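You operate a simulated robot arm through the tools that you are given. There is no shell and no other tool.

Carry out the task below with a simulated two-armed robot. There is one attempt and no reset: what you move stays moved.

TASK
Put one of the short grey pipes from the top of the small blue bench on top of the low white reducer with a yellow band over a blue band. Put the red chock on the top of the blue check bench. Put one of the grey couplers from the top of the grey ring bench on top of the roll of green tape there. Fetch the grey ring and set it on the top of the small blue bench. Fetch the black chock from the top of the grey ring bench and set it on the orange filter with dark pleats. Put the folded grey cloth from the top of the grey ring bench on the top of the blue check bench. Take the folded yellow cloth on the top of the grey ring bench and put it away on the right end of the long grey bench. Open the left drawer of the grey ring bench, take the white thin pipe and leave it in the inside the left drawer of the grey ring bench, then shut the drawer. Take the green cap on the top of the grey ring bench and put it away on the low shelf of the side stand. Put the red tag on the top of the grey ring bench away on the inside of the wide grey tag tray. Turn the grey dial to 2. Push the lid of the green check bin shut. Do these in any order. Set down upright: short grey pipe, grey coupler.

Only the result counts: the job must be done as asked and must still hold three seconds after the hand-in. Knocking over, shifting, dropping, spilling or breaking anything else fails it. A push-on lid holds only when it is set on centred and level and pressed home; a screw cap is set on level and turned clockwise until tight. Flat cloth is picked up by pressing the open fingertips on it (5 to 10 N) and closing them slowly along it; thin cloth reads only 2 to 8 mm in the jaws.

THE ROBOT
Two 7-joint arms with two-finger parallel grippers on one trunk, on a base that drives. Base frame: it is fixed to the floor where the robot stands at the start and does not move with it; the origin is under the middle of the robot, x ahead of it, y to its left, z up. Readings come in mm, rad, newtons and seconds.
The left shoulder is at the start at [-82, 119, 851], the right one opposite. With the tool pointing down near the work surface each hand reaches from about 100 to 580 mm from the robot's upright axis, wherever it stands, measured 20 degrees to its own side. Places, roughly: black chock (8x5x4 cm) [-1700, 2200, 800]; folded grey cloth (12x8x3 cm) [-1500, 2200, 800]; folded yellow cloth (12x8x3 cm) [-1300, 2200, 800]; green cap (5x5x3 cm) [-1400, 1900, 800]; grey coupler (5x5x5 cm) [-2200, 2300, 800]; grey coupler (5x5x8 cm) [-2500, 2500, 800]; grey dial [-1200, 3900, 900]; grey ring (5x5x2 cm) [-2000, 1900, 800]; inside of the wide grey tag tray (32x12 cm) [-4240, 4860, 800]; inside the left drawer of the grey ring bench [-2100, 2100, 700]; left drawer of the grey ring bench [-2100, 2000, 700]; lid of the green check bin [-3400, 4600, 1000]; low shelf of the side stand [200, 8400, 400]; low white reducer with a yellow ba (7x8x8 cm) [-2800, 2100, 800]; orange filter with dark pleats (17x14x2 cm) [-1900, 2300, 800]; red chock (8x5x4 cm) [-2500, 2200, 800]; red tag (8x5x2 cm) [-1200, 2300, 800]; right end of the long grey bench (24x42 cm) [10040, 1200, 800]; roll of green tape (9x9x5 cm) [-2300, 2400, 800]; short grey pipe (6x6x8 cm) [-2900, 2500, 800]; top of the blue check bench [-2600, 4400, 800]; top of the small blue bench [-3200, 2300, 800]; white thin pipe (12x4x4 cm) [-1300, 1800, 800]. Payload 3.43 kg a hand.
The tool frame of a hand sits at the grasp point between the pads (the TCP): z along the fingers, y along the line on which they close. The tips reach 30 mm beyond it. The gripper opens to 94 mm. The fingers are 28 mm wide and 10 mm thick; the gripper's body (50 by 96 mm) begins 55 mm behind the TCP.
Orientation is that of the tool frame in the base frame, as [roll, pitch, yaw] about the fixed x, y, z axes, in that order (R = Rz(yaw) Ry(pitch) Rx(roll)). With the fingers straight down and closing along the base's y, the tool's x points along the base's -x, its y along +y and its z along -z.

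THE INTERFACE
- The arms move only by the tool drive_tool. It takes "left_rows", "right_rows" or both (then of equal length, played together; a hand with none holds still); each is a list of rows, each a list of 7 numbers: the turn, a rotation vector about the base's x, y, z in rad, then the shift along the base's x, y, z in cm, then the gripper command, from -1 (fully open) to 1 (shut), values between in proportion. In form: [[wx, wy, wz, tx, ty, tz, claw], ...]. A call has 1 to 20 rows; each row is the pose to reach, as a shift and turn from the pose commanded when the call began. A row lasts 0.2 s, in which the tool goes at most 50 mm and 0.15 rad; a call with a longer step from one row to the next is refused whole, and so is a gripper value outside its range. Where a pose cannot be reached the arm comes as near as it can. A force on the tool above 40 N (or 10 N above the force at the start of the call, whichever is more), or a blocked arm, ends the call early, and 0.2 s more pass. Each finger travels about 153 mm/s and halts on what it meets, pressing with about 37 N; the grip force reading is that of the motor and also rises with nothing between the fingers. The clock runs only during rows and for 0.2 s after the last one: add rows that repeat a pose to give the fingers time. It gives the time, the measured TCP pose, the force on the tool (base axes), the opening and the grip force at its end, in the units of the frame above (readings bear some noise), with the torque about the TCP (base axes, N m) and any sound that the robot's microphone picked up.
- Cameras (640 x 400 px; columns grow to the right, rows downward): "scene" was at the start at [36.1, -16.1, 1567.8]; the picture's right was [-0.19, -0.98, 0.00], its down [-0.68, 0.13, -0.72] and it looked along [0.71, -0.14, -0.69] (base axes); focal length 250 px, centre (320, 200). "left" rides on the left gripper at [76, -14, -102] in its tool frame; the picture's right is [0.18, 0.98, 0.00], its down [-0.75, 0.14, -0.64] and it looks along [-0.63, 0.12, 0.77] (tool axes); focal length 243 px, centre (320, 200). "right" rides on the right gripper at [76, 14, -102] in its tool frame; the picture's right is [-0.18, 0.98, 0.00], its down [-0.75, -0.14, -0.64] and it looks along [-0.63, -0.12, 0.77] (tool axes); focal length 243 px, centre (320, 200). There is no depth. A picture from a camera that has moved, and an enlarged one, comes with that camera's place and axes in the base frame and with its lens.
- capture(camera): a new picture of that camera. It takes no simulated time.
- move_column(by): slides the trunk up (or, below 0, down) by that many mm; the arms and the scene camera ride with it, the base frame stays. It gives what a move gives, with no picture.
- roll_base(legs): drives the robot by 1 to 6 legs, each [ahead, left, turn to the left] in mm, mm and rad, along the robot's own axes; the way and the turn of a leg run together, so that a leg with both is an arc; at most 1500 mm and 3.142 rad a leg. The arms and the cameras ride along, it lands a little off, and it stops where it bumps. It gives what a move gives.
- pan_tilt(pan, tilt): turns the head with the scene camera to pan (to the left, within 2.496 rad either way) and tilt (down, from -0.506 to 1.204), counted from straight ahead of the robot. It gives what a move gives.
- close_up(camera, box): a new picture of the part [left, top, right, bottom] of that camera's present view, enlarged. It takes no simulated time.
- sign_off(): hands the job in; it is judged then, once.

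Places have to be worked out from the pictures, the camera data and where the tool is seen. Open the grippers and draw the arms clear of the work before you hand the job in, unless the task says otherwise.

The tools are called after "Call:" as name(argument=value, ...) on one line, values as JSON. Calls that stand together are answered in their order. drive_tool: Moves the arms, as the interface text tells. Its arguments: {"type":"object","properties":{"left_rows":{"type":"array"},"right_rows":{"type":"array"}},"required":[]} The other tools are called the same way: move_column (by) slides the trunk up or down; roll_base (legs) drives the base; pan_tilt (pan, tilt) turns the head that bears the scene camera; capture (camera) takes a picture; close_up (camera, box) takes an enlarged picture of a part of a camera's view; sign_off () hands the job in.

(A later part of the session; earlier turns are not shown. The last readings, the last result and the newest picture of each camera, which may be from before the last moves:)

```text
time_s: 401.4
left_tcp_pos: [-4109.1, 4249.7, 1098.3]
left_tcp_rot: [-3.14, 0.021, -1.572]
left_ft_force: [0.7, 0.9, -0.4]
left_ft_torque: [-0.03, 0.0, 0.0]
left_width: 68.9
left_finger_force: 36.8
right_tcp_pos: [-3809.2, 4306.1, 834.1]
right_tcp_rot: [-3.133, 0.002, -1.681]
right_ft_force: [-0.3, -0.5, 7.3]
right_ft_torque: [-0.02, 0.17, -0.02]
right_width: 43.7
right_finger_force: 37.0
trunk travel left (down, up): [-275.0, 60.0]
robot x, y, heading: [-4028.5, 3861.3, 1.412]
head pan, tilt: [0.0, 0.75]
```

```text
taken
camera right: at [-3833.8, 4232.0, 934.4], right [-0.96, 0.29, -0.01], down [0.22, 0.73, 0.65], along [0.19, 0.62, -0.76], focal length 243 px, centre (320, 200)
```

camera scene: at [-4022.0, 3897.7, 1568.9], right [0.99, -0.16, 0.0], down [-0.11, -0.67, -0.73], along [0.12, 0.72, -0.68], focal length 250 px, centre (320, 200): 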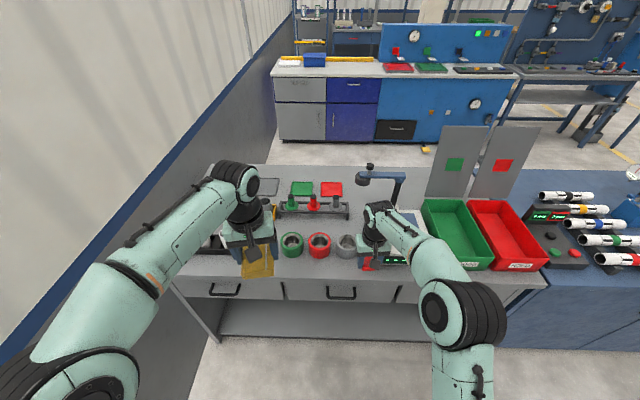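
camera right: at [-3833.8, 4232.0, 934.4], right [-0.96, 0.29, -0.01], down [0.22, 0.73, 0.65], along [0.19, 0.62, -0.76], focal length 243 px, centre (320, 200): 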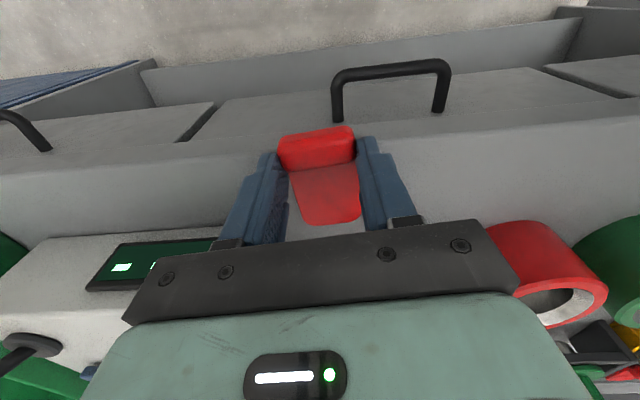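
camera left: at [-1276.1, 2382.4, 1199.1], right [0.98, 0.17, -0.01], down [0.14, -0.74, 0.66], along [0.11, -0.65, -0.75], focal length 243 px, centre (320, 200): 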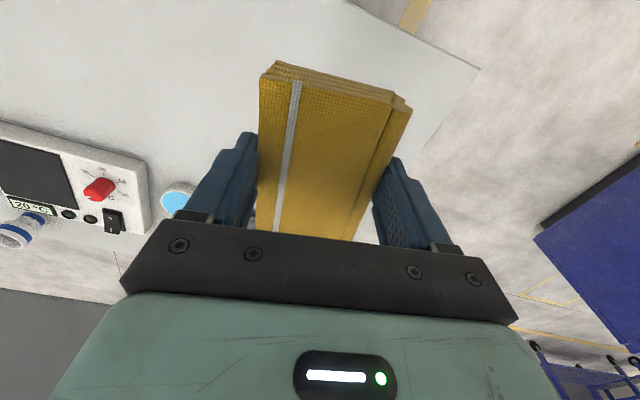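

Contact. I open the fingers, rise a little, and then tilt the hand 45° forward above the tag.

Call:
drive_tool(right_rows=[[0, 0, 0, 0, 0, 0, 0.2], [0, 0, 0, 0, 0, 0, 0.0], [0, 0, 0, 0, 0, 0, -0.2], [0, 0, 0, 0, 0, 0, -0.2], [0, 0, 0, 0, 0, 2, -0.2], [0, 0, 0, 0, 0, 6, -0.2], [0, 0, 0, 0, 0, 10, -0.2], [0, 0, 0, 0, 0, 14, -0.2]])

Call:
move_column(by=60)

Call:
capture(camera="right")

```text
time_s: 403.2
left_tcp_pos: [-4108.5, 4250.6, 1098.0]
left_tcp_rot: [-3.14, 0.019, -1.572]
left_ft_force: [0.5, -0.1, -1.0]
left_ft_torque: [0.0, 0.01, 0.02]
left_width: 68.9
left_finger_force: 36.8
right_tcp_pos: [-3811.2, 4307.4, 970.4]
right_tcp_rot: [-3.134, 0.003, -1.681]
right_ft_force: [0.7, 0.2, -0.4]
right_ft_torque: [0.02, -0.04, -0.02]
right_width: 56.6
right_finger_force: 0.0
trunk travel left (down, up): [-275.0, 60.0]
robot x, y, heading: [-4028.5, 3862.0, 1.416]
head pan, tilt: [0.0, 0.75]
```

```text
time_s: 404.2
left_tcp_pos: [-4108.5, 4249.2, 1157.2]
left_tcp_rot: [-3.14, 0.017, -1.573]
left_ft_force: [-0.3, 0.7, -0.5]
left_ft_torque: [0.01, 0.0, -0.05]
left_width: 69.1
left_finger_force: 37.6
right_tcp_pos: [-3809.8, 4305.4, 1031.9]
right_tcp_rot: [-3.134, 0.001, -1.683]
right_ft_force: [-0.3, -0.9, 0.3]
right_ft_torque: [0.03, 0.01, -0.02]
right_width: 56.5
right_finger_force: 0.0
trunk travel left (down, up): [-335.0, 0.0]
robot x, y, heading: [-4027.2, 3861.6, 1.413]
head pan, tilt: [0.0, 0.75]
```

```text
taken
camera right: at [-3833.6, 4231.8, 1133.7], right [-0.96, 0.29, -0.01], down [0.22, 0.73, 0.64], along [0.19, 0.61, -0.77], focal length 243 px, centre (320, 200)
```

right: 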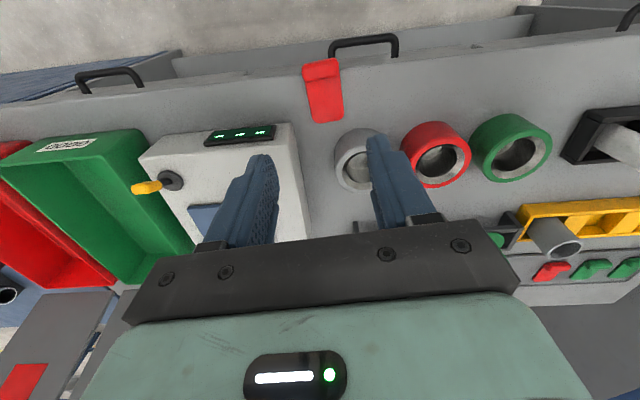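

I zoom in on the tray from this viewpoint.

Call:
close_up(camera="right", box=[480, 190, 640, 310])

Call:
close_up(camera="scene", box=[230, 150, 370, 270])

```text
3.33 times, centred on (560, 250) of right
camera zoom: at [-3833.6, 4231.8, 1133.7], right [-0.96, 0.29, -0.01], down [0.22, 0.73, 0.64], along [0.19, 0.61, -0.77], focal length 809 px, centre (-480, 33)
```

zoom: 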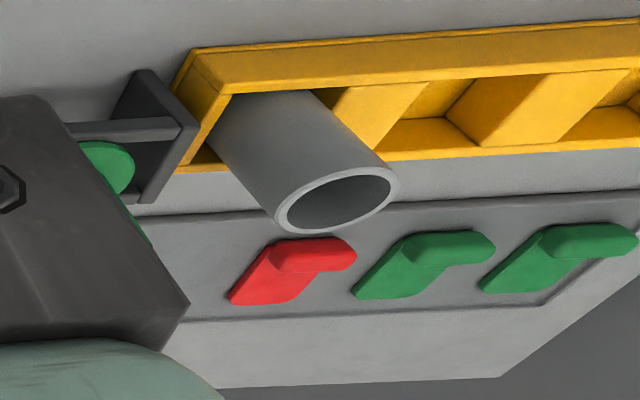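

```text
3.33 times, centred on (300, 210) of scene
camera zoom: at [-4022.2, 3896.4, 1632.1], right [0.99, -0.16, 0.0], down [-0.11, -0.67, -0.73], along [0.12, 0.72, -0.68], focal length 834 px, centre (387, 167)
```

zoom: 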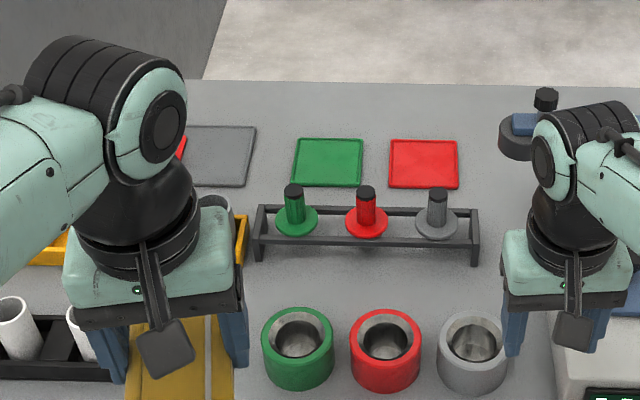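

The tray lies behind a pipe holder, and a forward tilt would bring the hand's camera into that pipe. Behind this row of benches there is a free lane, from which both the tray (176 mm from the back edge) and the upright lid are easy, so I regrip the tag normally and drive round.

Call:
move_column(by=-60)

Call:
drive_tool(right_rows=[[0, 0, 0, 0, 0, -4, -0.2], [0, 0, 0, 0, 0, -8, -0.2], [0, 0, 0, 0, 0, -11, -0.2], [0, 0, 0, 0, 0, -13.5, -0.2], [0, 0, 0, 0, 0, -13.5, -0.2], [0, 0, 0, 0, 0, -13.5, 0.1], [0, 0, 0, 0, 0, -13.5, 0.3], [0, 0, 0, 0, 0, -13.5, 0.35], [0, 0, 0, 0, 0, -13.5, 0.35]])

Call:
capture(camera="right")

```text
time_s: 405.2
left_tcp_pos: [-4109.6, 4249.4, 1098.2]
left_tcp_rot: [-3.14, 0.017, -1.575]
left_ft_force: [0.3, -0.3, -0.2]
left_ft_torque: [-0.03, -0.01, -0.01]
left_width: 69.0
left_finger_force: 36.9
right_tcp_pos: [-3810.2, 4306.5, 973.4]
right_tcp_rot: [-3.133, 0.002, -1.681]
right_ft_force: [-0.1, 0.1, 0.3]
right_ft_torque: [-0.02, 0.01, -0.01]
right_width: 56.3
right_finger_force: 0.0
trunk travel left (down, up): [-275.0, 60.0]
robot x, y, heading: [-4027.7, 3860.4, 1.414]
head pan, tilt: [0.0, 0.75]
```

```text
time_s: 407.2
left_tcp_pos: [-4109.7, 4250.4, 1096.4]
left_tcp_rot: [-3.14, 0.017, -1.576]
left_ft_force: [-0.6, -0.4, -1.1]
left_ft_torque: [-0.03, 0.02, -0.03]
left_width: 68.8
left_finger_force: 37.0
right_tcp_pos: [-3805.5, 4302.6, 835.7]
right_tcp_rot: [-3.132, 0.001, -1.682]
right_ft_force: [0.1, 0.2, -0.3]
right_ft_torque: [0.01, 0.04, 0.0]
right_width: 43.5
right_finger_force: 36.9
trunk travel left (down, up): [-275.0, 60.0]
robot x, y, heading: [-4029.3, 3860.1, 1.41]
head pan, tilt: [0.0, 0.75]
```

```text
taken
camera right: at [-3830.6, 4230.0, 938.1], right [-0.96, 0.29, -0.01], down [0.22, 0.73, 0.64], along [0.19, 0.61, -0.76], focal length 243 px, centre (320, 200)
```

right: 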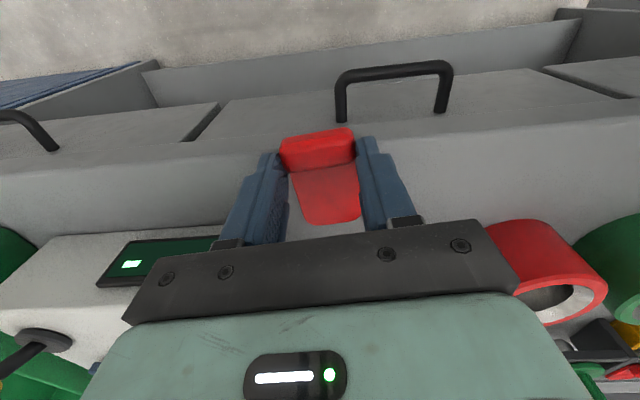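

Regripped (43.5 mm). I lift, back out of this bay, and drive along the lane to the right aisle.

Call:
drive_tool(right_rows=[[0, 0, 0, 0, 0, 0.5, 0.45], [0, 0, 0, 0, 0, 2, 0.45], [0, 0, 0, 0, 0, 5, 0.45], [0, 0, 0, 0, 0, 9, 0.45], [0, 0, 0, 0, 0, 13, 0.45], [0, 0, 0, 0, 0, 17, 0.45], [0, 0, 0, 0, 0, 21, 0.45], [0, 0, 0, 0, -3, 24, 0.45], [0, 0, 0, 0, -7, 26, 0.45], [0, 0, 0, 0, -10, 27, 0.45]])

Call:
roll_base(legs=[[-620, 0, 0], [0, 0, -1.41], [1250, 0, 0], [1250, 0, 0], [1000, 0, 0]])

Call:
pan_tilt(pan=1.0, tilt=0.4)

Call:
capture(camera="scene")

```text
time_s: 409.4
left_tcp_pos: [-4109.4, 4249.3, 1096.6]
left_tcp_rot: [-3.138, 0.019, -1.573]
left_ft_force: [0.0, -0.4, -1.1]
left_ft_torque: [0.0, -0.01, -0.01]
left_width: 68.9
left_finger_force: 37.6
right_tcp_pos: [-3808.7, 4203.6, 1108.1]
right_tcp_rot: [-3.133, 0.001, -1.681]
right_ft_force: [-0.2, -0.2, -1.4]
right_ft_torque: [0.0, 0.0, 0.01]
right_width: 43.7
right_finger_force: 36.8
trunk travel left (down, up): [-275.0, 60.0]
robot x, y, heading: [-4031.7, 3861.5, 1.415]
head pan, tilt: [0.0, 0.75]
```

```text
time_s: 432.8
left_tcp_pos: [-279.5, 3417.7, 1096.9]
left_tcp_rot: [-3.14, 0.018, -2.963]
left_ft_force: [0.9, -0.1, -0.3]
left_ft_torque: [0.01, 0.01, 0.0]
left_width: 68.7
left_finger_force: 37.4
right_tcp_pos: [-270.7, 3113.7, 1108.5]
right_tcp_rot: [-3.132, 0.003, -3.072]
right_ft_force: [0.0, 0.4, -0.5]
right_ft_torque: [0.01, 0.02, -0.04]
right_width: 43.8
right_finger_force: 37.1
trunk travel left (down, up): [-275.0, 60.0]
robot x, y, heading: [-653.9, 3266.6, 0.027]
head pan, tilt: [0.0, 0.75]
```

```text
time_s: 434.1
left_tcp_pos: [-279.5, 3418.7, 1097.8]
left_tcp_rot: [-3.139, 0.017, -2.964]
left_ft_force: [-0.4, -0.6, -0.9]
left_ft_torque: [0.0, 0.06, -0.02]
left_width: 69.0
left_finger_force: 37.3
right_tcp_pos: [-270.9, 3115.4, 1108.6]
right_tcp_rot: [-3.134, 0.003, -3.072]
right_ft_force: [0.9, -0.2, 0.6]
right_ft_torque: [0.02, 0.01, 0.06]
right_width: 43.6
right_finger_force: 36.9
trunk travel left (down, up): [-275.0, 60.0]
robot x, y, heading: [-645.3, 3269.7, 0.021]
head pan, tilt: [1.0, 0.4]
```

```text
taken
camera scene: at [-645.2, 3345.6, 1600.0], right [0.85, -0.52, 0.0], down [-0.2, -0.33, -0.92], along [0.48, 0.78, -0.39], focal length 250 px, centre (320, 200)
```

scene: 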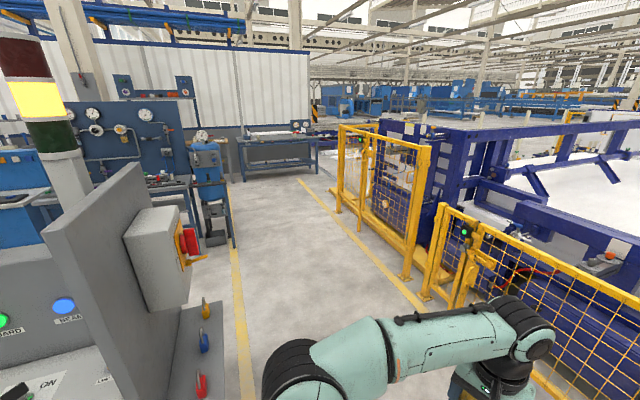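

I look further left to find the entrance to the lane behind the console.

Call:
roll_base(legs=[[120, 0, 0], [0, 0, 1.55], [900, 0, 0]])

Call:
pan_tilt(pan=0.6, tilt=0.4)

Call:
capture(camera="scene")

Call:
pan_tilt(pan=1.4, tilt=0.4)

Call:
capture(camera="scene")

```text
time_s: 441.1
left_tcp_pos: [-639.4, 3977.3, 1095.2]
left_tcp_rot: [3.139, -0.017, -1.455]
left_ft_force: [-1.1, -14.2, -3.9]
left_ft_torque: [-0.56, -0.07, 0.69]
left_width: 70.7
left_finger_force: 25.3
right_tcp_pos: [-339.4, 3976.3, 1108.7]
right_tcp_rot: [-3.136, 0.001, -1.562]
right_ft_force: [0.6, 1.7, -0.9]
right_ft_torque: [-0.09, -0.01, -0.01]
right_width: 43.7
right_finger_force: 37.3
trunk travel left (down, up): [-275.0, 60.0]
robot x, y, heading: [-515.4, 3604.9, 1.527]
head pan, tilt: [1.0, 0.4]
stopped in leg 3: the force on the tool passed its limit at 69 N (the readings are from after the stop); the commanded pose is now the measured one
```

```text
time_s: 441.9
left_tcp_pos: [-638.5, 3977.0, 1097.5]
left_tcp_rot: [-3.139, -0.005, -1.458]
left_ft_force: [0.4, -6.8, 1.8]
left_ft_torque: [-0.13, 0.13, 0.25]
left_width: 70.7
left_finger_force: 24.9
right_tcp_pos: [-339.8, 3973.2, 1107.9]
right_tcp_rot: [-3.132, 0.004, -1.565]
right_ft_force: [-0.4, -0.5, -0.8]
right_ft_torque: [0.03, -0.01, -0.03]
right_width: 43.8
right_finger_force: 36.3
trunk travel left (down, up): [-275.0, 60.0]
robot x, y, heading: [-512.0, 3608.2, 1.531]
head pan, tilt: [0.6, 0.4]
```

```text
taken
camera scene: at [-567.1, 3638.8, 1600.0], right [0.85, 0.53, 0.0], down [0.21, -0.33, -0.92], along [-0.49, 0.78, -0.39], focal length 250 px, centre (320, 200)
```

scene: 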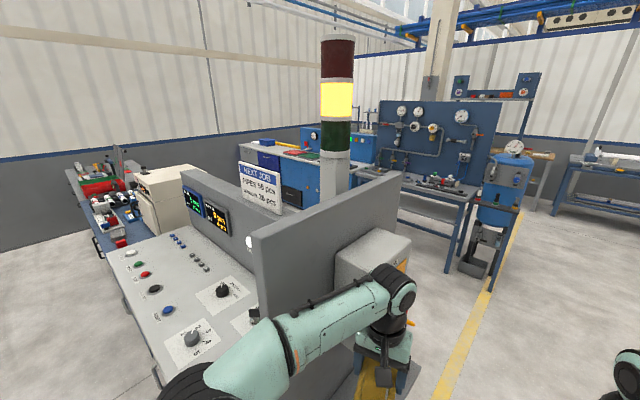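

```text
time_s: 443.1
left_tcp_pos: [-640.7, 3976.1, 1096.1]
left_tcp_rot: [-3.14, -0.006, -1.46]
left_ft_force: [-1.0, -7.6, -0.8]
left_ft_torque: [-0.17, 0.07, 0.27]
left_width: 70.4
left_finger_force: 24.3
right_tcp_pos: [-338.1, 3972.6, 1108.6]
right_tcp_rot: [-3.134, 0.003, -1.562]
right_ft_force: [-0.4, 0.1, 0.2]
right_ft_torque: [0.02, 0.0, 0.01]
right_width: 43.7
right_finger_force: 36.4
trunk travel left (down, up): [-275.0, 60.0]
robot x, y, heading: [-515.2, 3608.5, 1.528]
head pan, tilt: [1.4, 0.4]
```

```text
taken
camera scene: at [-608.5, 3579.9, 1600.0], right [0.21, 0.98, 0.0], down [0.38, -0.08, -0.92], along [-0.9, 0.2, -0.39], focal length 250 px, centre (320, 200)
```

scene: 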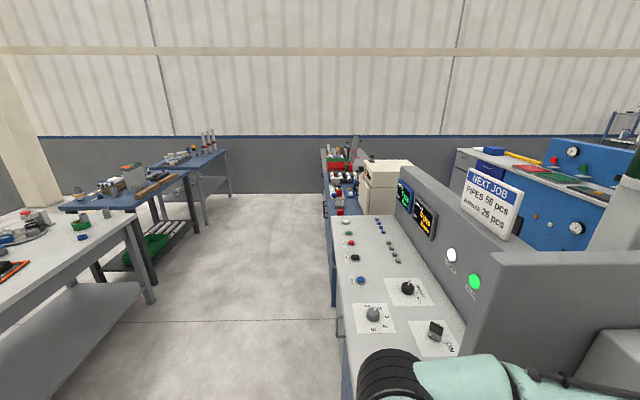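

The left hand (with the cloth) bumped into the switch box on the console's end. I back straight off and inspect both the cloth and the box.

Call:
roll_base(legs=[[-150, 0, 0], [0, -250, 0]])

Call:
pan_tilt(pan=0.5, tilt=0.5)

Call:
capture(camera="scene")

Call:
capture(camera="left")

```text
time_s: 446.8
left_tcp_pos: [-395.8, 3814.2, 1096.8]
left_tcp_rot: [-3.14, -0.007, -1.465]
left_ft_force: [-0.3, -0.4, -0.3]
left_ft_torque: [-0.01, 0.01, 0.02]
left_width: 69.9
left_finger_force: 37.0
right_tcp_pos: [-96.8, 3807.5, 1108.3]
right_tcp_rot: [-3.135, 0.002, -1.571]
right_ft_force: [0.2, 0.2, 0.1]
right_ft_torque: [-0.02, 0.01, -0.01]
right_width: 43.3
right_finger_force: 37.4
trunk travel left (down, up): [-275.0, 60.0]
robot x, y, heading: [-275.0, 3439.9, 1.514]
head pan, tilt: [1.4, 0.4]
```

```text
time_s: 448.0
left_tcp_pos: [-396.1, 3813.7, 1096.2]
left_tcp_rot: [-3.139, -0.005, -1.467]
left_ft_force: [0.1, 0.4, -0.5]
left_ft_torque: [0.01, -0.01, 0.03]
left_width: 69.5
left_finger_force: 37.0
right_tcp_pos: [-96.5, 3807.9, 1108.8]
right_tcp_rot: [-3.135, 0.003, -1.567]
right_ft_force: [0.0, -0.1, 0.0]
right_ft_torque: [0.01, -0.01, 0.02]
right_width: 43.8
right_finger_force: 36.9
trunk travel left (down, up): [-275.0, 60.0]
robot x, y, heading: [-274.7, 3442.9, 1.525]
head pan, tilt: [0.499, 0.499]
```

```text
taken
camera scene: at [-317.2, 3478.5, 1590.8], right [0.9, 0.44, 0.0], down [0.21, -0.43, -0.88], along [-0.38, 0.79, -0.48], focal length 250 px, centre (320, 200)
```

scene: 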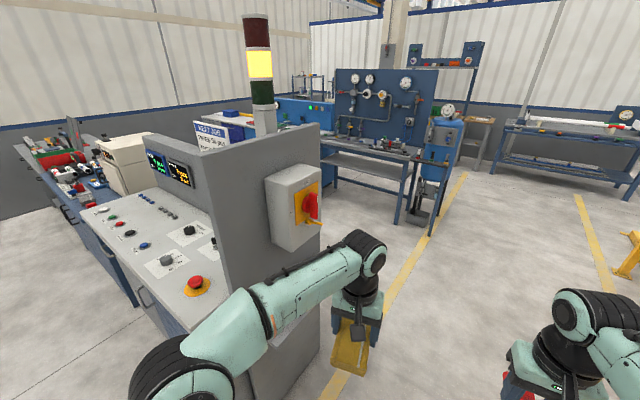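

```text
taken
camera left: at [-373.2, 3738.7, 1199.8], right [-0.96, -0.29, 0.0], down [-0.22, 0.74, 0.64], along [-0.18, 0.61, -0.77], focal length 243 px, centre (320, 200)
```

left: 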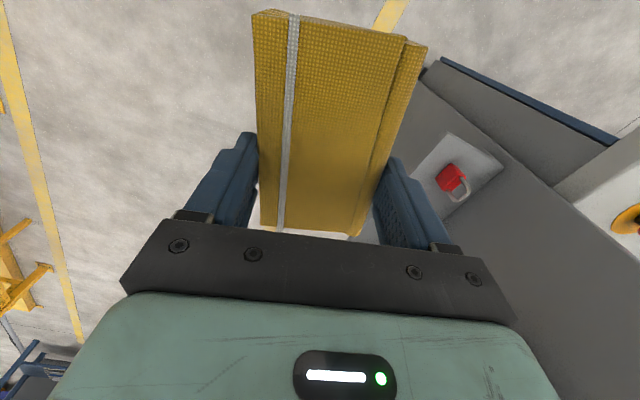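

The cloth slid a little in the grip but is still held (69.5 mm). I zoom in on the switch box to verify it is unchanged.

Call:
close_up(camera="scene", box=[240, 140, 350, 350])

Call:
close_up(camera="left", box=[390, 100, 530, 240])

```text
1.90 times, centred on (295, 245) of scene
camera zoom: at [-317.2, 3478.5, 1590.8], right [0.9, 0.44, 0.0], down [0.21, -0.43, -0.88], along [-0.38, 0.79, -0.48], focal length 476 px, centre (368, 114)
```

zoom: 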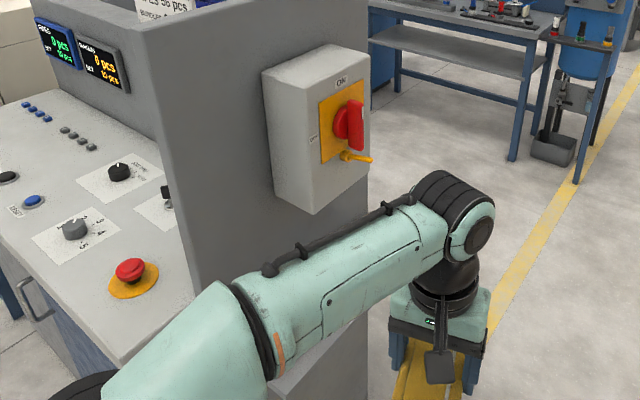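

```text
2.86 times, centred on (460, 170) of left
camera zoom: at [-373.2, 3738.7, 1199.8], right [-0.96, -0.29, 0.0], down [-0.22, 0.74, 0.64], along [-0.18, 0.61, -0.77], focal length 693 px, centre (-80, 286)
```

zoom: 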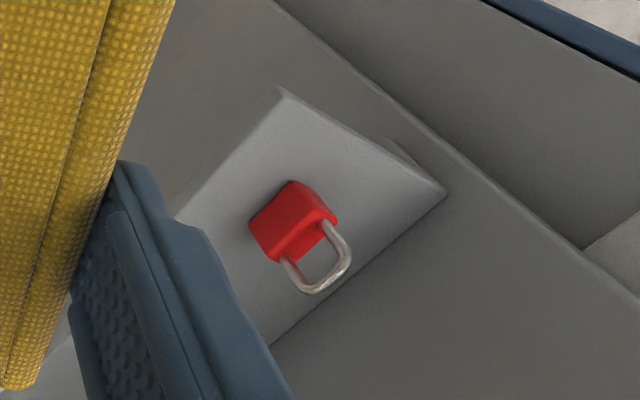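

The switch still reads ON with its handle upright, and the contact was on the box's plain front. The lane behind the console is open; I drive north past it with more clearance and turn in.

Call:
roll_base(legs=[[1000, 0, 0], [750, 0, 0], [0, 0, 1.42]])

Call:
pan_tilt(pan=0.0, tilt=0.45)

Call:
capture(camera="scene")

```text
time_s: 460.3
left_tcp_pos: [-602.8, 5079.0, 1095.5]
left_tcp_rot: [-3.141, -0.006, -0.001]
left_ft_force: [-0.1, 0.2, -0.7]
left_ft_torque: [0.02, -0.01, -0.02]
left_width: 68.9
left_finger_force: 36.4
right_tcp_pos: [-565.6, 5376.8, 1108.6]
right_tcp_rot: [-3.133, 0.003, -0.106]
right_ft_force: [0.2, 0.2, -0.8]
right_ft_torque: [-0.03, 0.0, 0.01]
right_width: 43.4
right_finger_force: 37.0
trunk travel left (down, up): [-275.0, 60.0]
robot x, y, heading: [-221.0, 5157.1, 2.985]
head pan, tilt: [0.499, 0.499]
```

```text
time_s: 461.2
left_tcp_pos: [-603.0, 5078.7, 1095.1]
left_tcp_rot: [-3.139, -0.007, 0.0]
left_ft_force: [0.7, 0.7, 0.4]
left_ft_torque: [-0.03, 0.0, -0.01]
left_width: 68.8
left_finger_force: 37.0
right_tcp_pos: [-566.2, 5377.1, 1109.1]
right_tcp_rot: [-3.133, 0.002, -0.105]
right_ft_force: [-0.6, 0.0, -0.2]
right_ft_torque: [0.0, -0.02, 0.0]
right_width: 43.8
right_finger_force: 37.2
trunk travel left (down, up): [-275.0, 60.0]
robot x, y, heading: [-217.1, 5158.5, 2.991]
head pan, tilt: [0.0, 0.45]
```

```text
taken
camera scene: at [-268.2, 5167.4, 1595.3], right [0.15, 0.99, 0.0], down [0.43, -0.07, -0.9], along [-0.89, 0.14, -0.44], focal length 250 px, centre (320, 200)
```

scene: 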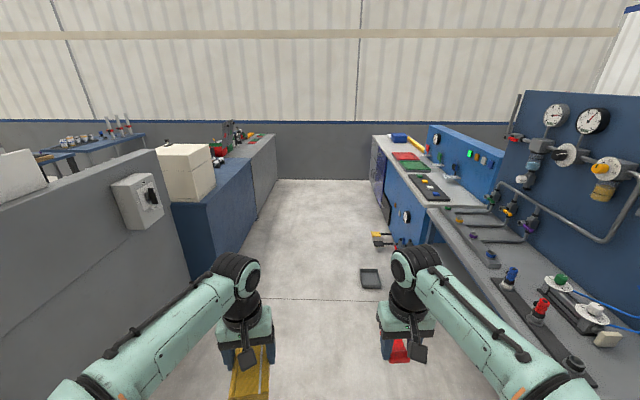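

The lane behind the benches is open, with only a tray on the floor at its right side (about (−1870, 5880)). I drive along its left-centre.

Call:
roll_base(legs=[[0, 0, 0.16], [1000, 0, 0], [750, 0, 0], [0, 0, -0.17], [900, 0, 0]])

Call:
capture(camera="scene")

```text
time_s: 475.7
left_tcp_pos: [-3235.3, 5228.8, 1097.1]
left_tcp_rot: [-3.139, -0.006, -0.022]
left_ft_force: [0.2, -0.7, -0.3]
left_ft_torque: [0.0, 0.02, 0.02]
left_width: 68.9
left_finger_force: 37.2
right_tcp_pos: [-3191.8, 5525.5, 1108.5]
right_tcp_rot: [-3.134, 0.003, -0.122]
right_ft_force: [-0.6, -1.4, -0.2]
right_ft_torque: [0.01, -0.01, -0.05]
right_width: 43.4
right_finger_force: 37.4
trunk travel left (down, up): [-275.0, 60.0]
robot x, y, heading: [-2845.4, 5304.9, 2.962]
head pan, tilt: [0.0, 0.45]
```

```text
taken
camera scene: at [-2898.0, 5310.3, 1595.3], right [0.17, 0.98, 0.0], down [0.43, -0.08, -0.9], along [-0.89, 0.16, -0.44], focal length 250 px, centre (320, 200)
```

scene: 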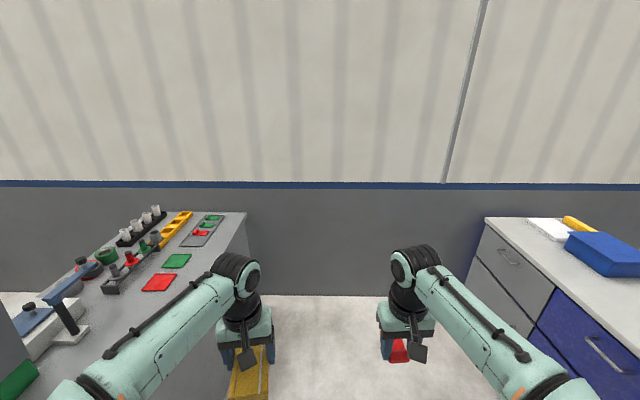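

I can see the tray on the left and that the lane ends at a wall near x −4420. I go on a bit, turn to face the bench from behind, and side-step to the tray, keeping the arms off the wall.

Call:
roll_base(legs=[[780, 0, 0], [0, 0, 1.569], [100, 0, 0]])

Call:
pan_tilt(pan=-0.4, tilt=0.75)

Call:
capture(camera="scene")

Call:
pan_tilt(pan=0.4, tilt=0.75)

Call:
capture(camera="scene")

```text
time_s: 484.3
left_tcp_pos: [-3535.8, 4942.4, 1096.5]
left_tcp_rot: [3.141, -0.008, 1.545]
left_ft_force: [0.0, 0.4, -0.3]
left_ft_torque: [0.02, 0.03, -0.01]
left_width: 69.0
left_finger_force: 37.3
right_tcp_pos: [-3832.2, 4988.4, 1108.7]
right_tcp_rot: [-3.136, 0.002, 1.442]
right_ft_force: [0.2, 0.1, -0.2]
right_ft_torque: [0.02, 0.02, 0.01]
right_width: 43.8
right_finger_force: 37.1
trunk travel left (down, up): [-275.0, 60.0]
robot x, y, heading: [-3607.4, 5329.0, -1.754]
head pan, tilt: [0.0, 0.45]
```

```text
time_s: 485.2
left_tcp_pos: [-3536.1, 4943.9, 1096.4]
left_tcp_rot: [3.142, -0.005, 1.546]
left_ft_force: [1.2, -0.3, 0.0]
left_ft_torque: [0.01, 0.0, 0.01]
left_width: 68.8
left_finger_force: 37.0
right_tcp_pos: [-3830.9, 4987.0, 1109.4]
right_tcp_rot: [-3.134, 0.002, 1.441]
right_ft_force: [-0.6, -0.5, -0.5]
right_ft_torque: [-0.01, 0.03, -0.01]
right_width: 43.7
right_finger_force: 37.2
trunk travel left (down, up): [-275.0, 60.0]
robot x, y, heading: [-3611.6, 5328.4, -1.746]
head pan, tilt: [-0.4, 0.75]
```

```text
taken
camera scene: at [-3645.3, 5301.9, 1568.9], right [-0.84, 0.55, 0.0], down [0.37, 0.57, -0.73], along [-0.4, -0.61, -0.68], focal length 250 px, centre (320, 200)
```

scene: 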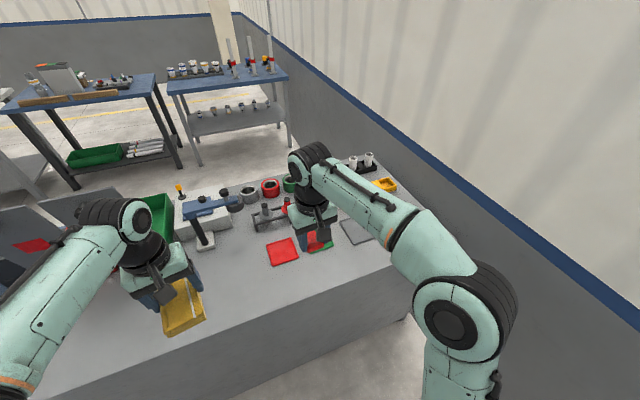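

```text
time_s: 486.3
left_tcp_pos: [-3536.3, 4942.5, 1095.8]
left_tcp_rot: [-3.138, -0.008, 1.545]
left_ft_force: [0.5, 0.2, -1.3]
left_ft_torque: [0.01, 0.0, 0.01]
left_width: 68.8
left_finger_force: 36.7
right_tcp_pos: [-3832.0, 4988.3, 1108.5]
right_tcp_rot: [-3.135, 0.003, 1.443]
right_ft_force: [-0.1, 0.5, 0.5]
right_ft_torque: [0.02, -0.01, -0.02]
right_width: 43.9
right_finger_force: 37.1
trunk travel left (down, up): [-275.0, 60.0]
robot x, y, heading: [-3606.8, 5324.2, -1.755]
head pan, tilt: [0.4, 0.75]
```

```text
taken
camera scene: at [-3582.1, 5290.2, 1568.9], right [-0.98, -0.22, 0.0], down [-0.15, 0.67, -0.73], along [0.16, -0.71, -0.68], focal length 250 px, centre (320, 200)
```

scene: 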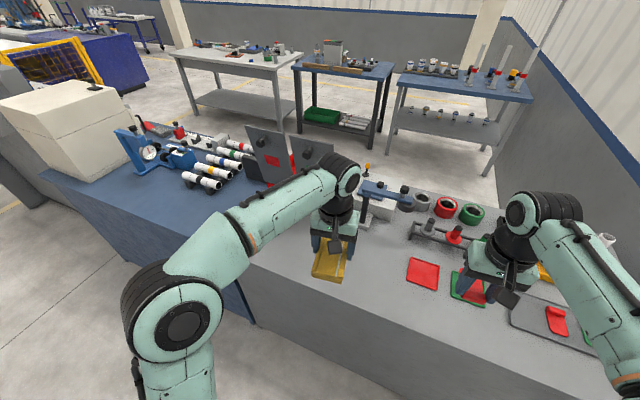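

The tray with its free right cell is in view. I side-step to the robot's right and take a look with the right hand's camera.

Call:
roll_base(legs=[[0, -215, 0], [60, 0, 0]])

Call:
drive_tool(right_rows=[[0, 0, 0, -1.5, -1, 0, 0.45], [0, 0, 0, -3, -2, 0, 0.45], [0, 0, 0, -5, -3, 0, 0.45], [0, 0, 0, -5, -3, 0, 0.45]])

Call:
capture(camera="right")

Call:
pan_tilt(pan=-0.3, tilt=0.95)

Call:
capture(camera="scene")

```text
time_s: 489.4
left_tcp_pos: [-3754.2, 4920.2, 1096.8]
left_tcp_rot: [-3.14, -0.007, 1.546]
left_ft_force: [-0.4, 0.0, -0.6]
left_ft_torque: [0.05, 0.03, 0.0]
left_width: 68.8
left_finger_force: 37.0
right_tcp_pos: [-4051.1, 4966.1, 1107.5]
right_tcp_rot: [-3.134, 0.003, 1.443]
right_ft_force: [0.2, -1.1, -0.4]
right_ft_torque: [0.02, 0.02, -0.04]
right_width: 43.5
right_finger_force: 36.5
trunk travel left (down, up): [-275.0, 60.0]
robot x, y, heading: [-3825.0, 5305.4, -1.751]
head pan, tilt: [0.4, 0.75]
```

```text
time_s: 490.4
left_tcp_pos: [-3752.6, 4921.5, 1098.0]
left_tcp_rot: [-3.138, -0.006, 1.547]
left_ft_force: [0.3, 0.4, -1.7]
left_ft_torque: [0.04, 0.02, 0.04]
left_width: 68.8
left_finger_force: 37.1
right_tcp_pos: [-4100.6, 4935.7, 1110.4]
right_tcp_rot: [-3.135, 0.0, 1.443]
right_ft_force: [0.0, 0.9, -0.3]
right_ft_torque: [0.0, 0.0, 0.01]
right_width: 43.5
right_finger_force: 36.8
trunk travel left (down, up): [-275.0, 60.0]
robot x, y, heading: [-3825.9, 5306.5, -1.749]
head pan, tilt: [0.4, 0.75]
```

```text
taken
camera right: at [-4076.3, 5010.2, 1211.3], right [0.95, -0.31, -0.01], down [-0.23, -0.73, 0.64], along [-0.2, -0.61, -0.76], focal length 243 px, centre (320, 200)
```

right: 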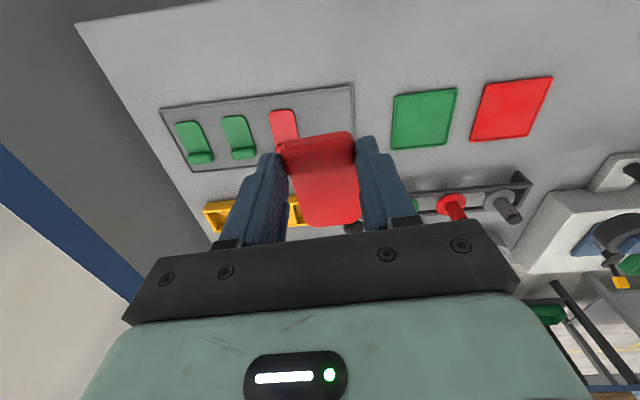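

```text
time_s: 491.4
left_tcp_pos: [-3752.6, 4922.1, 1096.5]
left_tcp_rot: [-3.14, -0.007, 1.546]
left_ft_force: [1.1, 1.1, -0.2]
left_ft_torque: [-0.01, -0.02, 0.0]
left_width: 68.8
left_finger_force: 36.6
right_tcp_pos: [-4101.8, 4935.4, 1110.1]
right_tcp_rot: [-3.134, 0.002, 1.442]
right_ft_force: [0.2, 1.1, -0.6]
right_ft_torque: [0.02, 0.0, -0.01]
right_width: 43.5
right_finger_force: 37.1
trunk travel left (down, up): [-275.0, 60.0]
robot x, y, heading: [-3826.6, 5305.2, -1.753]
head pan, tilt: [-0.3, 0.949]
```

```text
taken
camera scene: at [-3851.9, 5284.9, 1553.4], right [-0.89, 0.46, 0.0], down [0.37, 0.72, -0.58], along [-0.27, -0.52, -0.81], focal length 250 px, centre (320, 200)
```

scene: 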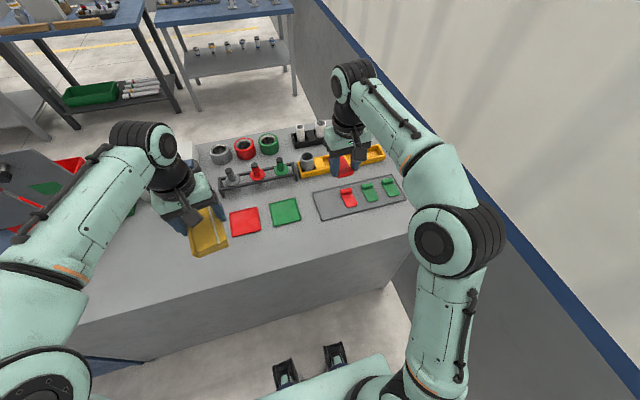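

From here everything is clear: the free cell's centre is (−4124, 4840). I bring the tag above it, turned to match the tray, and lower partway.

Call:
drive_tool(right_rows=[[0, 0, -0.03, -0.8, -2.5, -2, 0.45], [0, 0, -0.07, -1.7, -5, -5, 0.45], [0, 0, -0.07, -1.7, -7.1, -9, 0.45], [0, 0, -0.07, -1.7, -7.1, -13, 0.45], [0, 0, -0.07, -1.7, -7.1, -17, 0.45], [0, 0, -0.07, -1.7, -7.1, -21, 0.45], [0, 0, -0.07, -1.7, -7.1, -22, 0.45], [0, 0, -0.07, -1.7, -7.1, -22, 0.45]])

Call:
capture(camera="right")

Call:
close_up(camera="scene", box=[280, 130, 430, 240])

```text
time_s: 493.2
left_tcp_pos: [-3754.3, 4920.7, 1096.3]
left_tcp_rot: [-3.14, -0.008, 1.547]
left_ft_force: [0.2, 0.3, 0.0]
left_ft_torque: [-0.05, -0.05, 0.01]
left_width: 68.9
left_finger_force: 36.8
right_tcp_pos: [-4118.1, 4864.9, 888.4]
right_tcp_rot: [-3.134, 0.002, 1.372]
right_ft_force: [0.3, -0.2, -0.1]
right_ft_torque: [0.01, 0.02, 0.05]
right_width: 43.8
right_finger_force: 37.0
trunk travel left (down, up): [-275.0, 60.0]
robot x, y, heading: [-3822.6, 5307.2, -1.75]
head pan, tilt: [-0.3, 0.949]
```

```text
taken
camera right: at [-4088.3, 4937.9, 989.4], right [0.93, -0.37, -0.01], down [-0.28, -0.71, 0.64], along [-0.25, -0.6, -0.76], focal length 243 px, centre (320, 200)
```

right: 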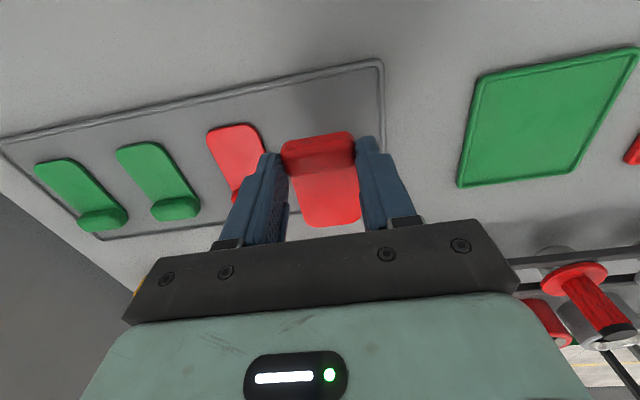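

```text
3.64 times, centred on (355, 185) of scene
camera zoom: at [-3852.1, 5284.9, 1553.4], right [-0.89, 0.46, 0.0], down [0.38, 0.72, -0.58], along [-0.27, -0.52, -0.81], focal length 910 px, centre (193, 254)
```

zoom: 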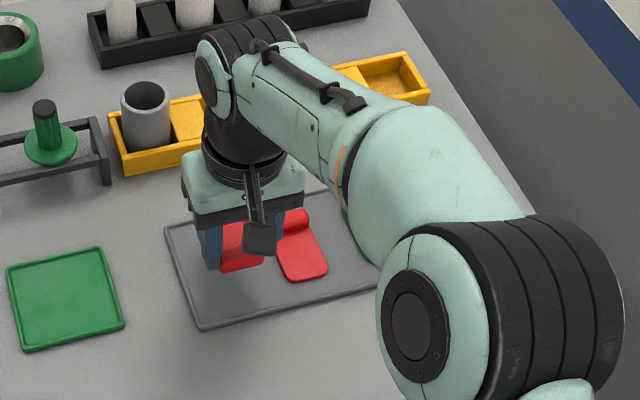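

Centred in the free cell with margins on all sides. I lower until contact and release.

Call:
drive_tool(right_rows=[[0, 0, 0, -0.1, -0.4, -2, 0.45], [0, 0, 0, -0.1, -0.4, -3.5, 0.45], [0, 0, 0, -0.1, -0.4, -4.3, 0.45], [0, 0, 0, -0.1, -0.4, -4.7, 0.45], [0, 0, 0, -0.1, -0.4, -5.0, 0.45], [0, 0, 0, -0.1, -0.4, -5.3, 0.45]])

Call:
capture(camera="right")

```text
time_s: 494.6
left_tcp_pos: [-3753.3, 4923.7, 1097.8]
left_tcp_rot: [-3.137, -0.002, 1.546]
left_ft_force: [-0.6, 0.4, -0.6]
left_ft_torque: [-0.02, -0.02, 0.05]
left_width: 69.0
left_finger_force: 37.0
right_tcp_pos: [-4119.0, 4862.3, 840.4]
right_tcp_rot: [-3.135, 0.008, 1.372]
right_ft_force: [0.0, 6.8, 24.1]
right_ft_torque: [0.35, -0.22, 0.02]
right_width: 43.7
right_finger_force: 36.7
trunk travel left (down, up): [-275.0, 60.0]
robot x, y, heading: [-3824.9, 5308.3, -1.751]
head pan, tilt: [-0.3, 0.949]
```

```text
taken
camera right: at [-4089.2, 4935.2, 940.7], right [0.93, -0.38, -0.01], down [-0.28, -0.71, 0.65], along [-0.25, -0.6, -0.76], focal length 243 px, centre (320, 200)
```

right: 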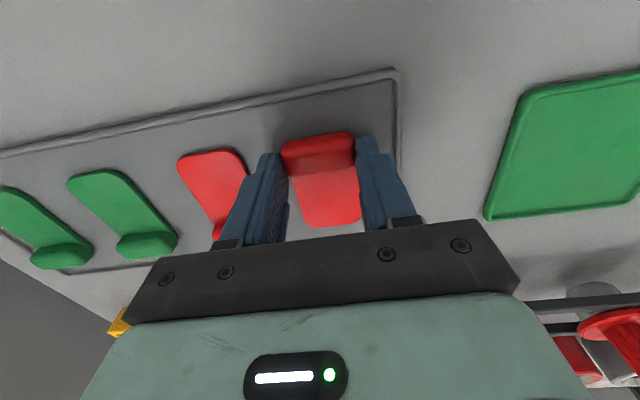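

The tag rests on the tray floor. I open just a little and rise.

Call:
drive_tool(right_rows=[[0, 0, 0, 0, 0, 0.2, 0.2], [0, 0, 0, 0, 0, 0.2, 0.0], [0, 0, 0, 0, 0, 0.2, -0.08], [0, 0, 0, 0, 0, 0.2, -0.08], [0, 0, 0, 0, 0, 2, -0.08], [0, 0, 0, 0, 0, 5, -0.08], [0, 0, 0, 0, 0, 9, -0.08], [0, 0, 0, 0, 0, 13, -0.08], [0, 0, 0, 0, 0, 17, -0.08], [0, 0, 0, 0, 0, 21, -0.08], [0, 0, 0, 0, 3, 24, -0.08]])

Call:
capture(camera="right")

```text
time_s: 497.0
left_tcp_pos: [-3753.2, 4923.4, 1096.7]
left_tcp_rot: [-3.14, -0.006, 1.546]
left_ft_force: [0.1, -0.1, 0.0]
left_ft_torque: [-0.04, 0.0, -0.03]
left_width: 68.8
left_finger_force: 36.8
right_tcp_pos: [-4119.6, 4893.2, 1077.8]
right_tcp_rot: [-3.133, 0.005, 1.373]
right_ft_force: [-0.1, -0.3, -0.2]
right_ft_torque: [-0.04, 0.0, 0.01]
right_width: 50.7
right_finger_force: 0.0
trunk travel left (down, up): [-275.0, 60.0]
robot x, y, heading: [-3826.5, 5309.1, -1.756]
head pan, tilt: [-0.3, 0.949]
```

```text
taken
camera right: at [-4089.9, 4966.5, 1179.1], right [0.93, -0.37, -0.01], down [-0.28, -0.71, 0.65], along [-0.25, -0.6, -0.76], focal length 243 px, centre (320, 200)
```

right: 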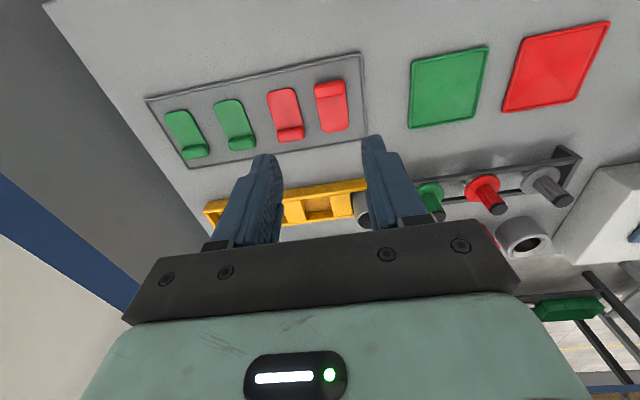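

The tag lies in the tray. Now the lid: I strafe left (towards +x) and look at the two upright lids from behind.

Call:
roll_base(legs=[[-80, 0, 0], [0, 330, 0]])

Call:
pan_tilt(pan=0.0, tilt=0.65)

Call:
capture(camera="scene")

Call:
capture(camera="right")

```text
time_s: 501.1
left_tcp_pos: [-3427.3, 4942.0, 1096.3]
left_tcp_rot: [-3.14, -0.007, 1.536]
left_ft_force: [0.4, 0.8, -0.5]
left_ft_torque: [-0.01, 0.02, 0.0]
left_width: 68.8
left_finger_force: 36.7
right_tcp_pos: [-3793.5, 4915.2, 1077.1]
right_tcp_rot: [-3.132, 0.002, 1.361]
right_ft_force: [-0.3, -0.3, -1.1]
right_ft_torque: [0.01, -0.05, 0.01]
right_width: 50.6
right_finger_force: 0.0
trunk travel left (down, up): [-275.0, 60.0]
robot x, y, heading: [-3493.0, 5329.2, -1.763]
head pan, tilt: [-0.3, 0.949]
```

```text
time_s: 501.9
left_tcp_pos: [-3426.2, 4942.2, 1096.5]
left_tcp_rot: [-3.139, -0.004, 1.536]
left_ft_force: [0.1, -0.1, -0.6]
left_ft_torque: [0.02, 0.01, -0.01]
left_width: 68.8
left_finger_force: 36.8
right_tcp_pos: [-3792.5, 4916.5, 1077.4]
right_tcp_rot: [-3.135, 0.001, 1.362]
right_ft_force: [0.3, 0.1, -0.1]
right_ft_torque: [0.03, 0.02, 0.0]
right_width: 50.8
right_finger_force: 0.1
trunk travel left (down, up): [-275.0, 60.0]
robot x, y, heading: [-3495.9, 5326.1, -1.76]
head pan, tilt: [0.0, 0.649]
```

```text
taken
camera scene: at [-3503.5, 5284.9, 1577.4], right [-0.98, 0.19, 0.0], down [0.11, 0.59, -0.8], along [-0.15, -0.78, -0.61], focal length 250 px, centre (320, 200)
```

scene: 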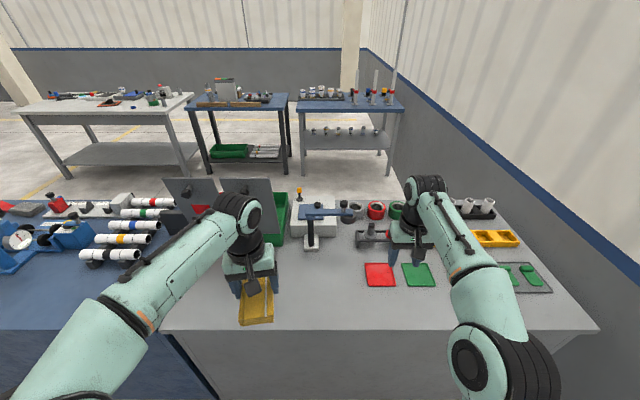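

```text
taken
camera right: at [-3762.8, 4988.0, 1178.3], right [0.92, -0.38, -0.01], down [-0.29, -0.71, 0.64], along [-0.25, -0.59, -0.76], focal length 243 px, centre (320, 200)
```

right: 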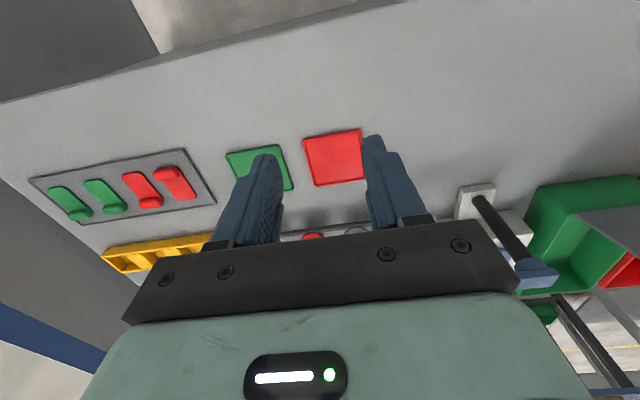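

Call:
close_up(camera="scene", box=[150, 150, 330, 290])

Call:
close_up(camera="right", box=[440, 140, 640, 340])

```text
2.86 times, centred on (240, 220) of scene
camera zoom: at [-3503.5, 5284.9, 1577.4], right [-0.98, 0.19, 0.0], down [0.11, 0.59, -0.8], along [-0.15, -0.78, -0.61], focal length 715 px, centre (549, 143)
```

zoom: 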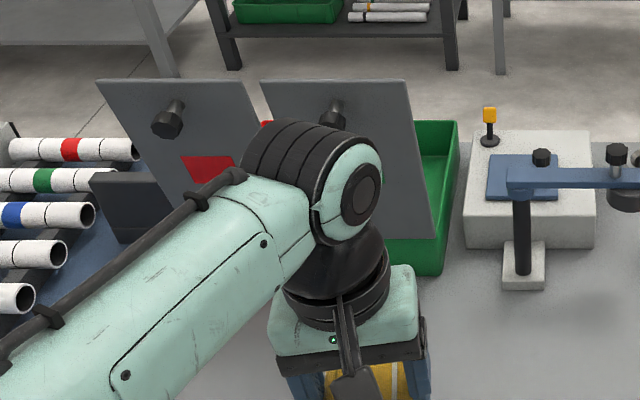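

```text
2.00 times, centred on (540, 240) of right
camera zoom: at [-3762.8, 4988.0, 1178.3], right [0.92, -0.38, -0.01], down [-0.29, -0.71, 0.64], along [-0.25, -0.59, -0.76], focal length 485 px, centre (-120, 120)
```

zoom: 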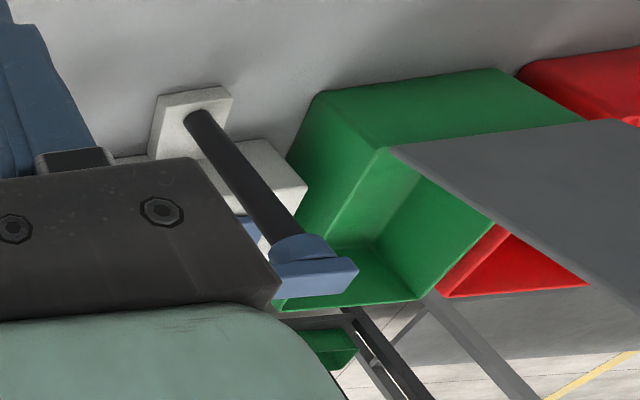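

The green lid stands at x −3475 to −3326, y ≈ 4590, leaning back slightly, top at z ≈ 1155. I draw the left hand in, move the base to have the lid on the right hand's side, and turn the right hand to point forward with closed fingers.

Call:
drive_tool(left_rows=[[0, 0, 0, 0.5, 3, 0, 0.1], [0, 0, 0, 1, 6, 0, 0.1], [0, 0, 0, 1.5, 9, 0, 0.1], [0, 0, 0, 1.5, 9, 0, 0.1]])

Call:
roll_base(legs=[[0, 341, 0], [80, 0, 0]])

Call:
drive_tool(right_rows=[[-0.128, 0.0246, 0, 0, 0.5, 0.5, 0.2], [-0.257, 0.049, 0, 0, 1, 1, 0.5], [-0.386, 0.074, 0, 0, 1.5, 1.5, 0.8], [-0.514, 0.098, 0, 0, 2, 2, 1], [-0.643, 0.123, 0, 0, 2, 2.5, 1], [-0.772, 0.1475, 0, 0, 2, 3, 1], [-0.9, 0.172, 0, 0, 2, 3, 1], [-1.029, 0.1967, 0, 0, 2, 3, 1], [-1.157, 0.221, 0, 0, 2, 3, 1], [-1.286, 0.2458, 0, 0, 2, 3, 1], [-1.4145, 0.27, 0, 0, 2, 3, 1], [-1.543, 0.295, 0, 0, 2, 3, 1], [-1.543, 0.295, 0, 0, 2, 3, 1]])

Call:
capture(camera="scene")

Call:
capture(camera="right")

```text
time_s: 502.9
left_tcp_pos: [-3415.3, 5030.4, 1096.5]
left_tcp_rot: [-3.14, -0.007, 1.535]
left_ft_force: [-0.5, -0.4, -0.3]
left_ft_torque: [-0.02, -0.01, -0.01]
left_width: 69.0
left_finger_force: 36.8
right_tcp_pos: [-3790.9, 4915.5, 1076.5]
right_tcp_rot: [-3.135, 0.003, 1.36]
right_ft_force: [-0.8, 0.3, -0.1]
right_ft_torque: [0.03, 0.0, 0.0]
right_width: 50.6
right_finger_force: 0.0
trunk travel left (down, up): [-275.0, 60.0]
robot x, y, heading: [-3495.7, 5327.6, -1.762]
head pan, tilt: [0.0, 0.649]
```

```text
time_s: 507.1
left_tcp_pos: [-3092.9, 4889.5, 1095.7]
left_tcp_rot: [-3.14, -0.007, 1.536]
left_ft_force: [0.0, -0.4, -1.5]
left_ft_torque: [-0.02, 0.0, -0.01]
left_width: 69.0
left_finger_force: 36.8
right_tcp_pos: [-3471.8, 4772.7, 1078.0]
right_tcp_rot: [-3.135, 0.003, 1.364]
right_ft_force: [0.4, -0.6, -0.5]
right_ft_torque: [0.03, 0.0, 0.01]
right_width: 51.0
right_finger_force: 0.1
trunk travel left (down, up): [-275.0, 60.0]
robot x, y, heading: [-3172.7, 5184.1, -1.762]
head pan, tilt: [0.0, 0.649]
```

```text
time_s: 509.9
left_tcp_pos: [-3093.0, 4887.8, 1096.6]
left_tcp_rot: [-3.137, -0.007, 1.536]
left_ft_force: [1.2, -0.3, -1.0]
left_ft_torque: [0.03, 0.0, -0.01]
left_width: 69.1
left_finger_force: 37.1
right_tcp_pos: [-3471.7, 4793.5, 1103.1]
right_tcp_rot: [1.555, 1.556, -0.217]
right_ft_force: [2.4, -1.0, 0.0]
right_ft_torque: [0.05, -0.02, -0.15]
right_width: 0.0
right_finger_force: 32.8
right hand out of reach, approached as far as the arm can: row 11, 12
trunk travel left (down, up): [-275.0, 60.0]
robot x, y, heading: [-3176.7, 5184.5, -1.758]
head pan, tilt: [0.0, 0.649]
```

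```text
taken
camera scene: at [-3183.1, 5140.1, 1577.5], right [-0.98, 0.19, 0.0], down [0.11, 0.6, -0.8], along [-0.15, -0.78, -0.61], focal length 250 px, centre (320, 200)
```

scene: 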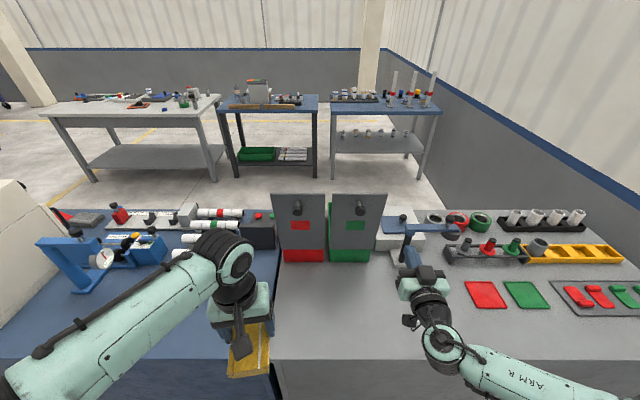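

```text
taken
camera right: at [-3436.9, 4891.3, 1027.1], right [0.96, -0.19, 0.2], down [-0.02, 0.66, 0.75], along [-0.28, -0.73, 0.63], focal length 243 px, centre (320, 200)
```

right: 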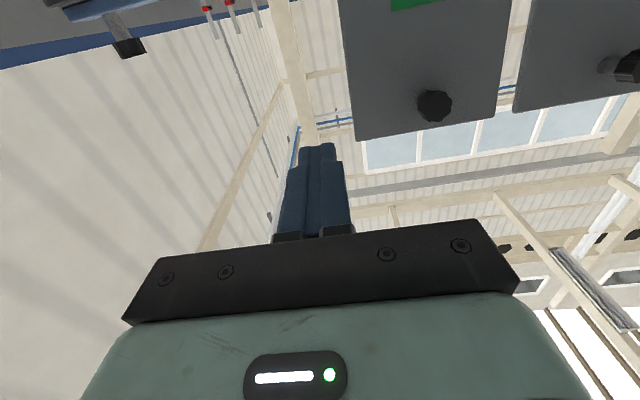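

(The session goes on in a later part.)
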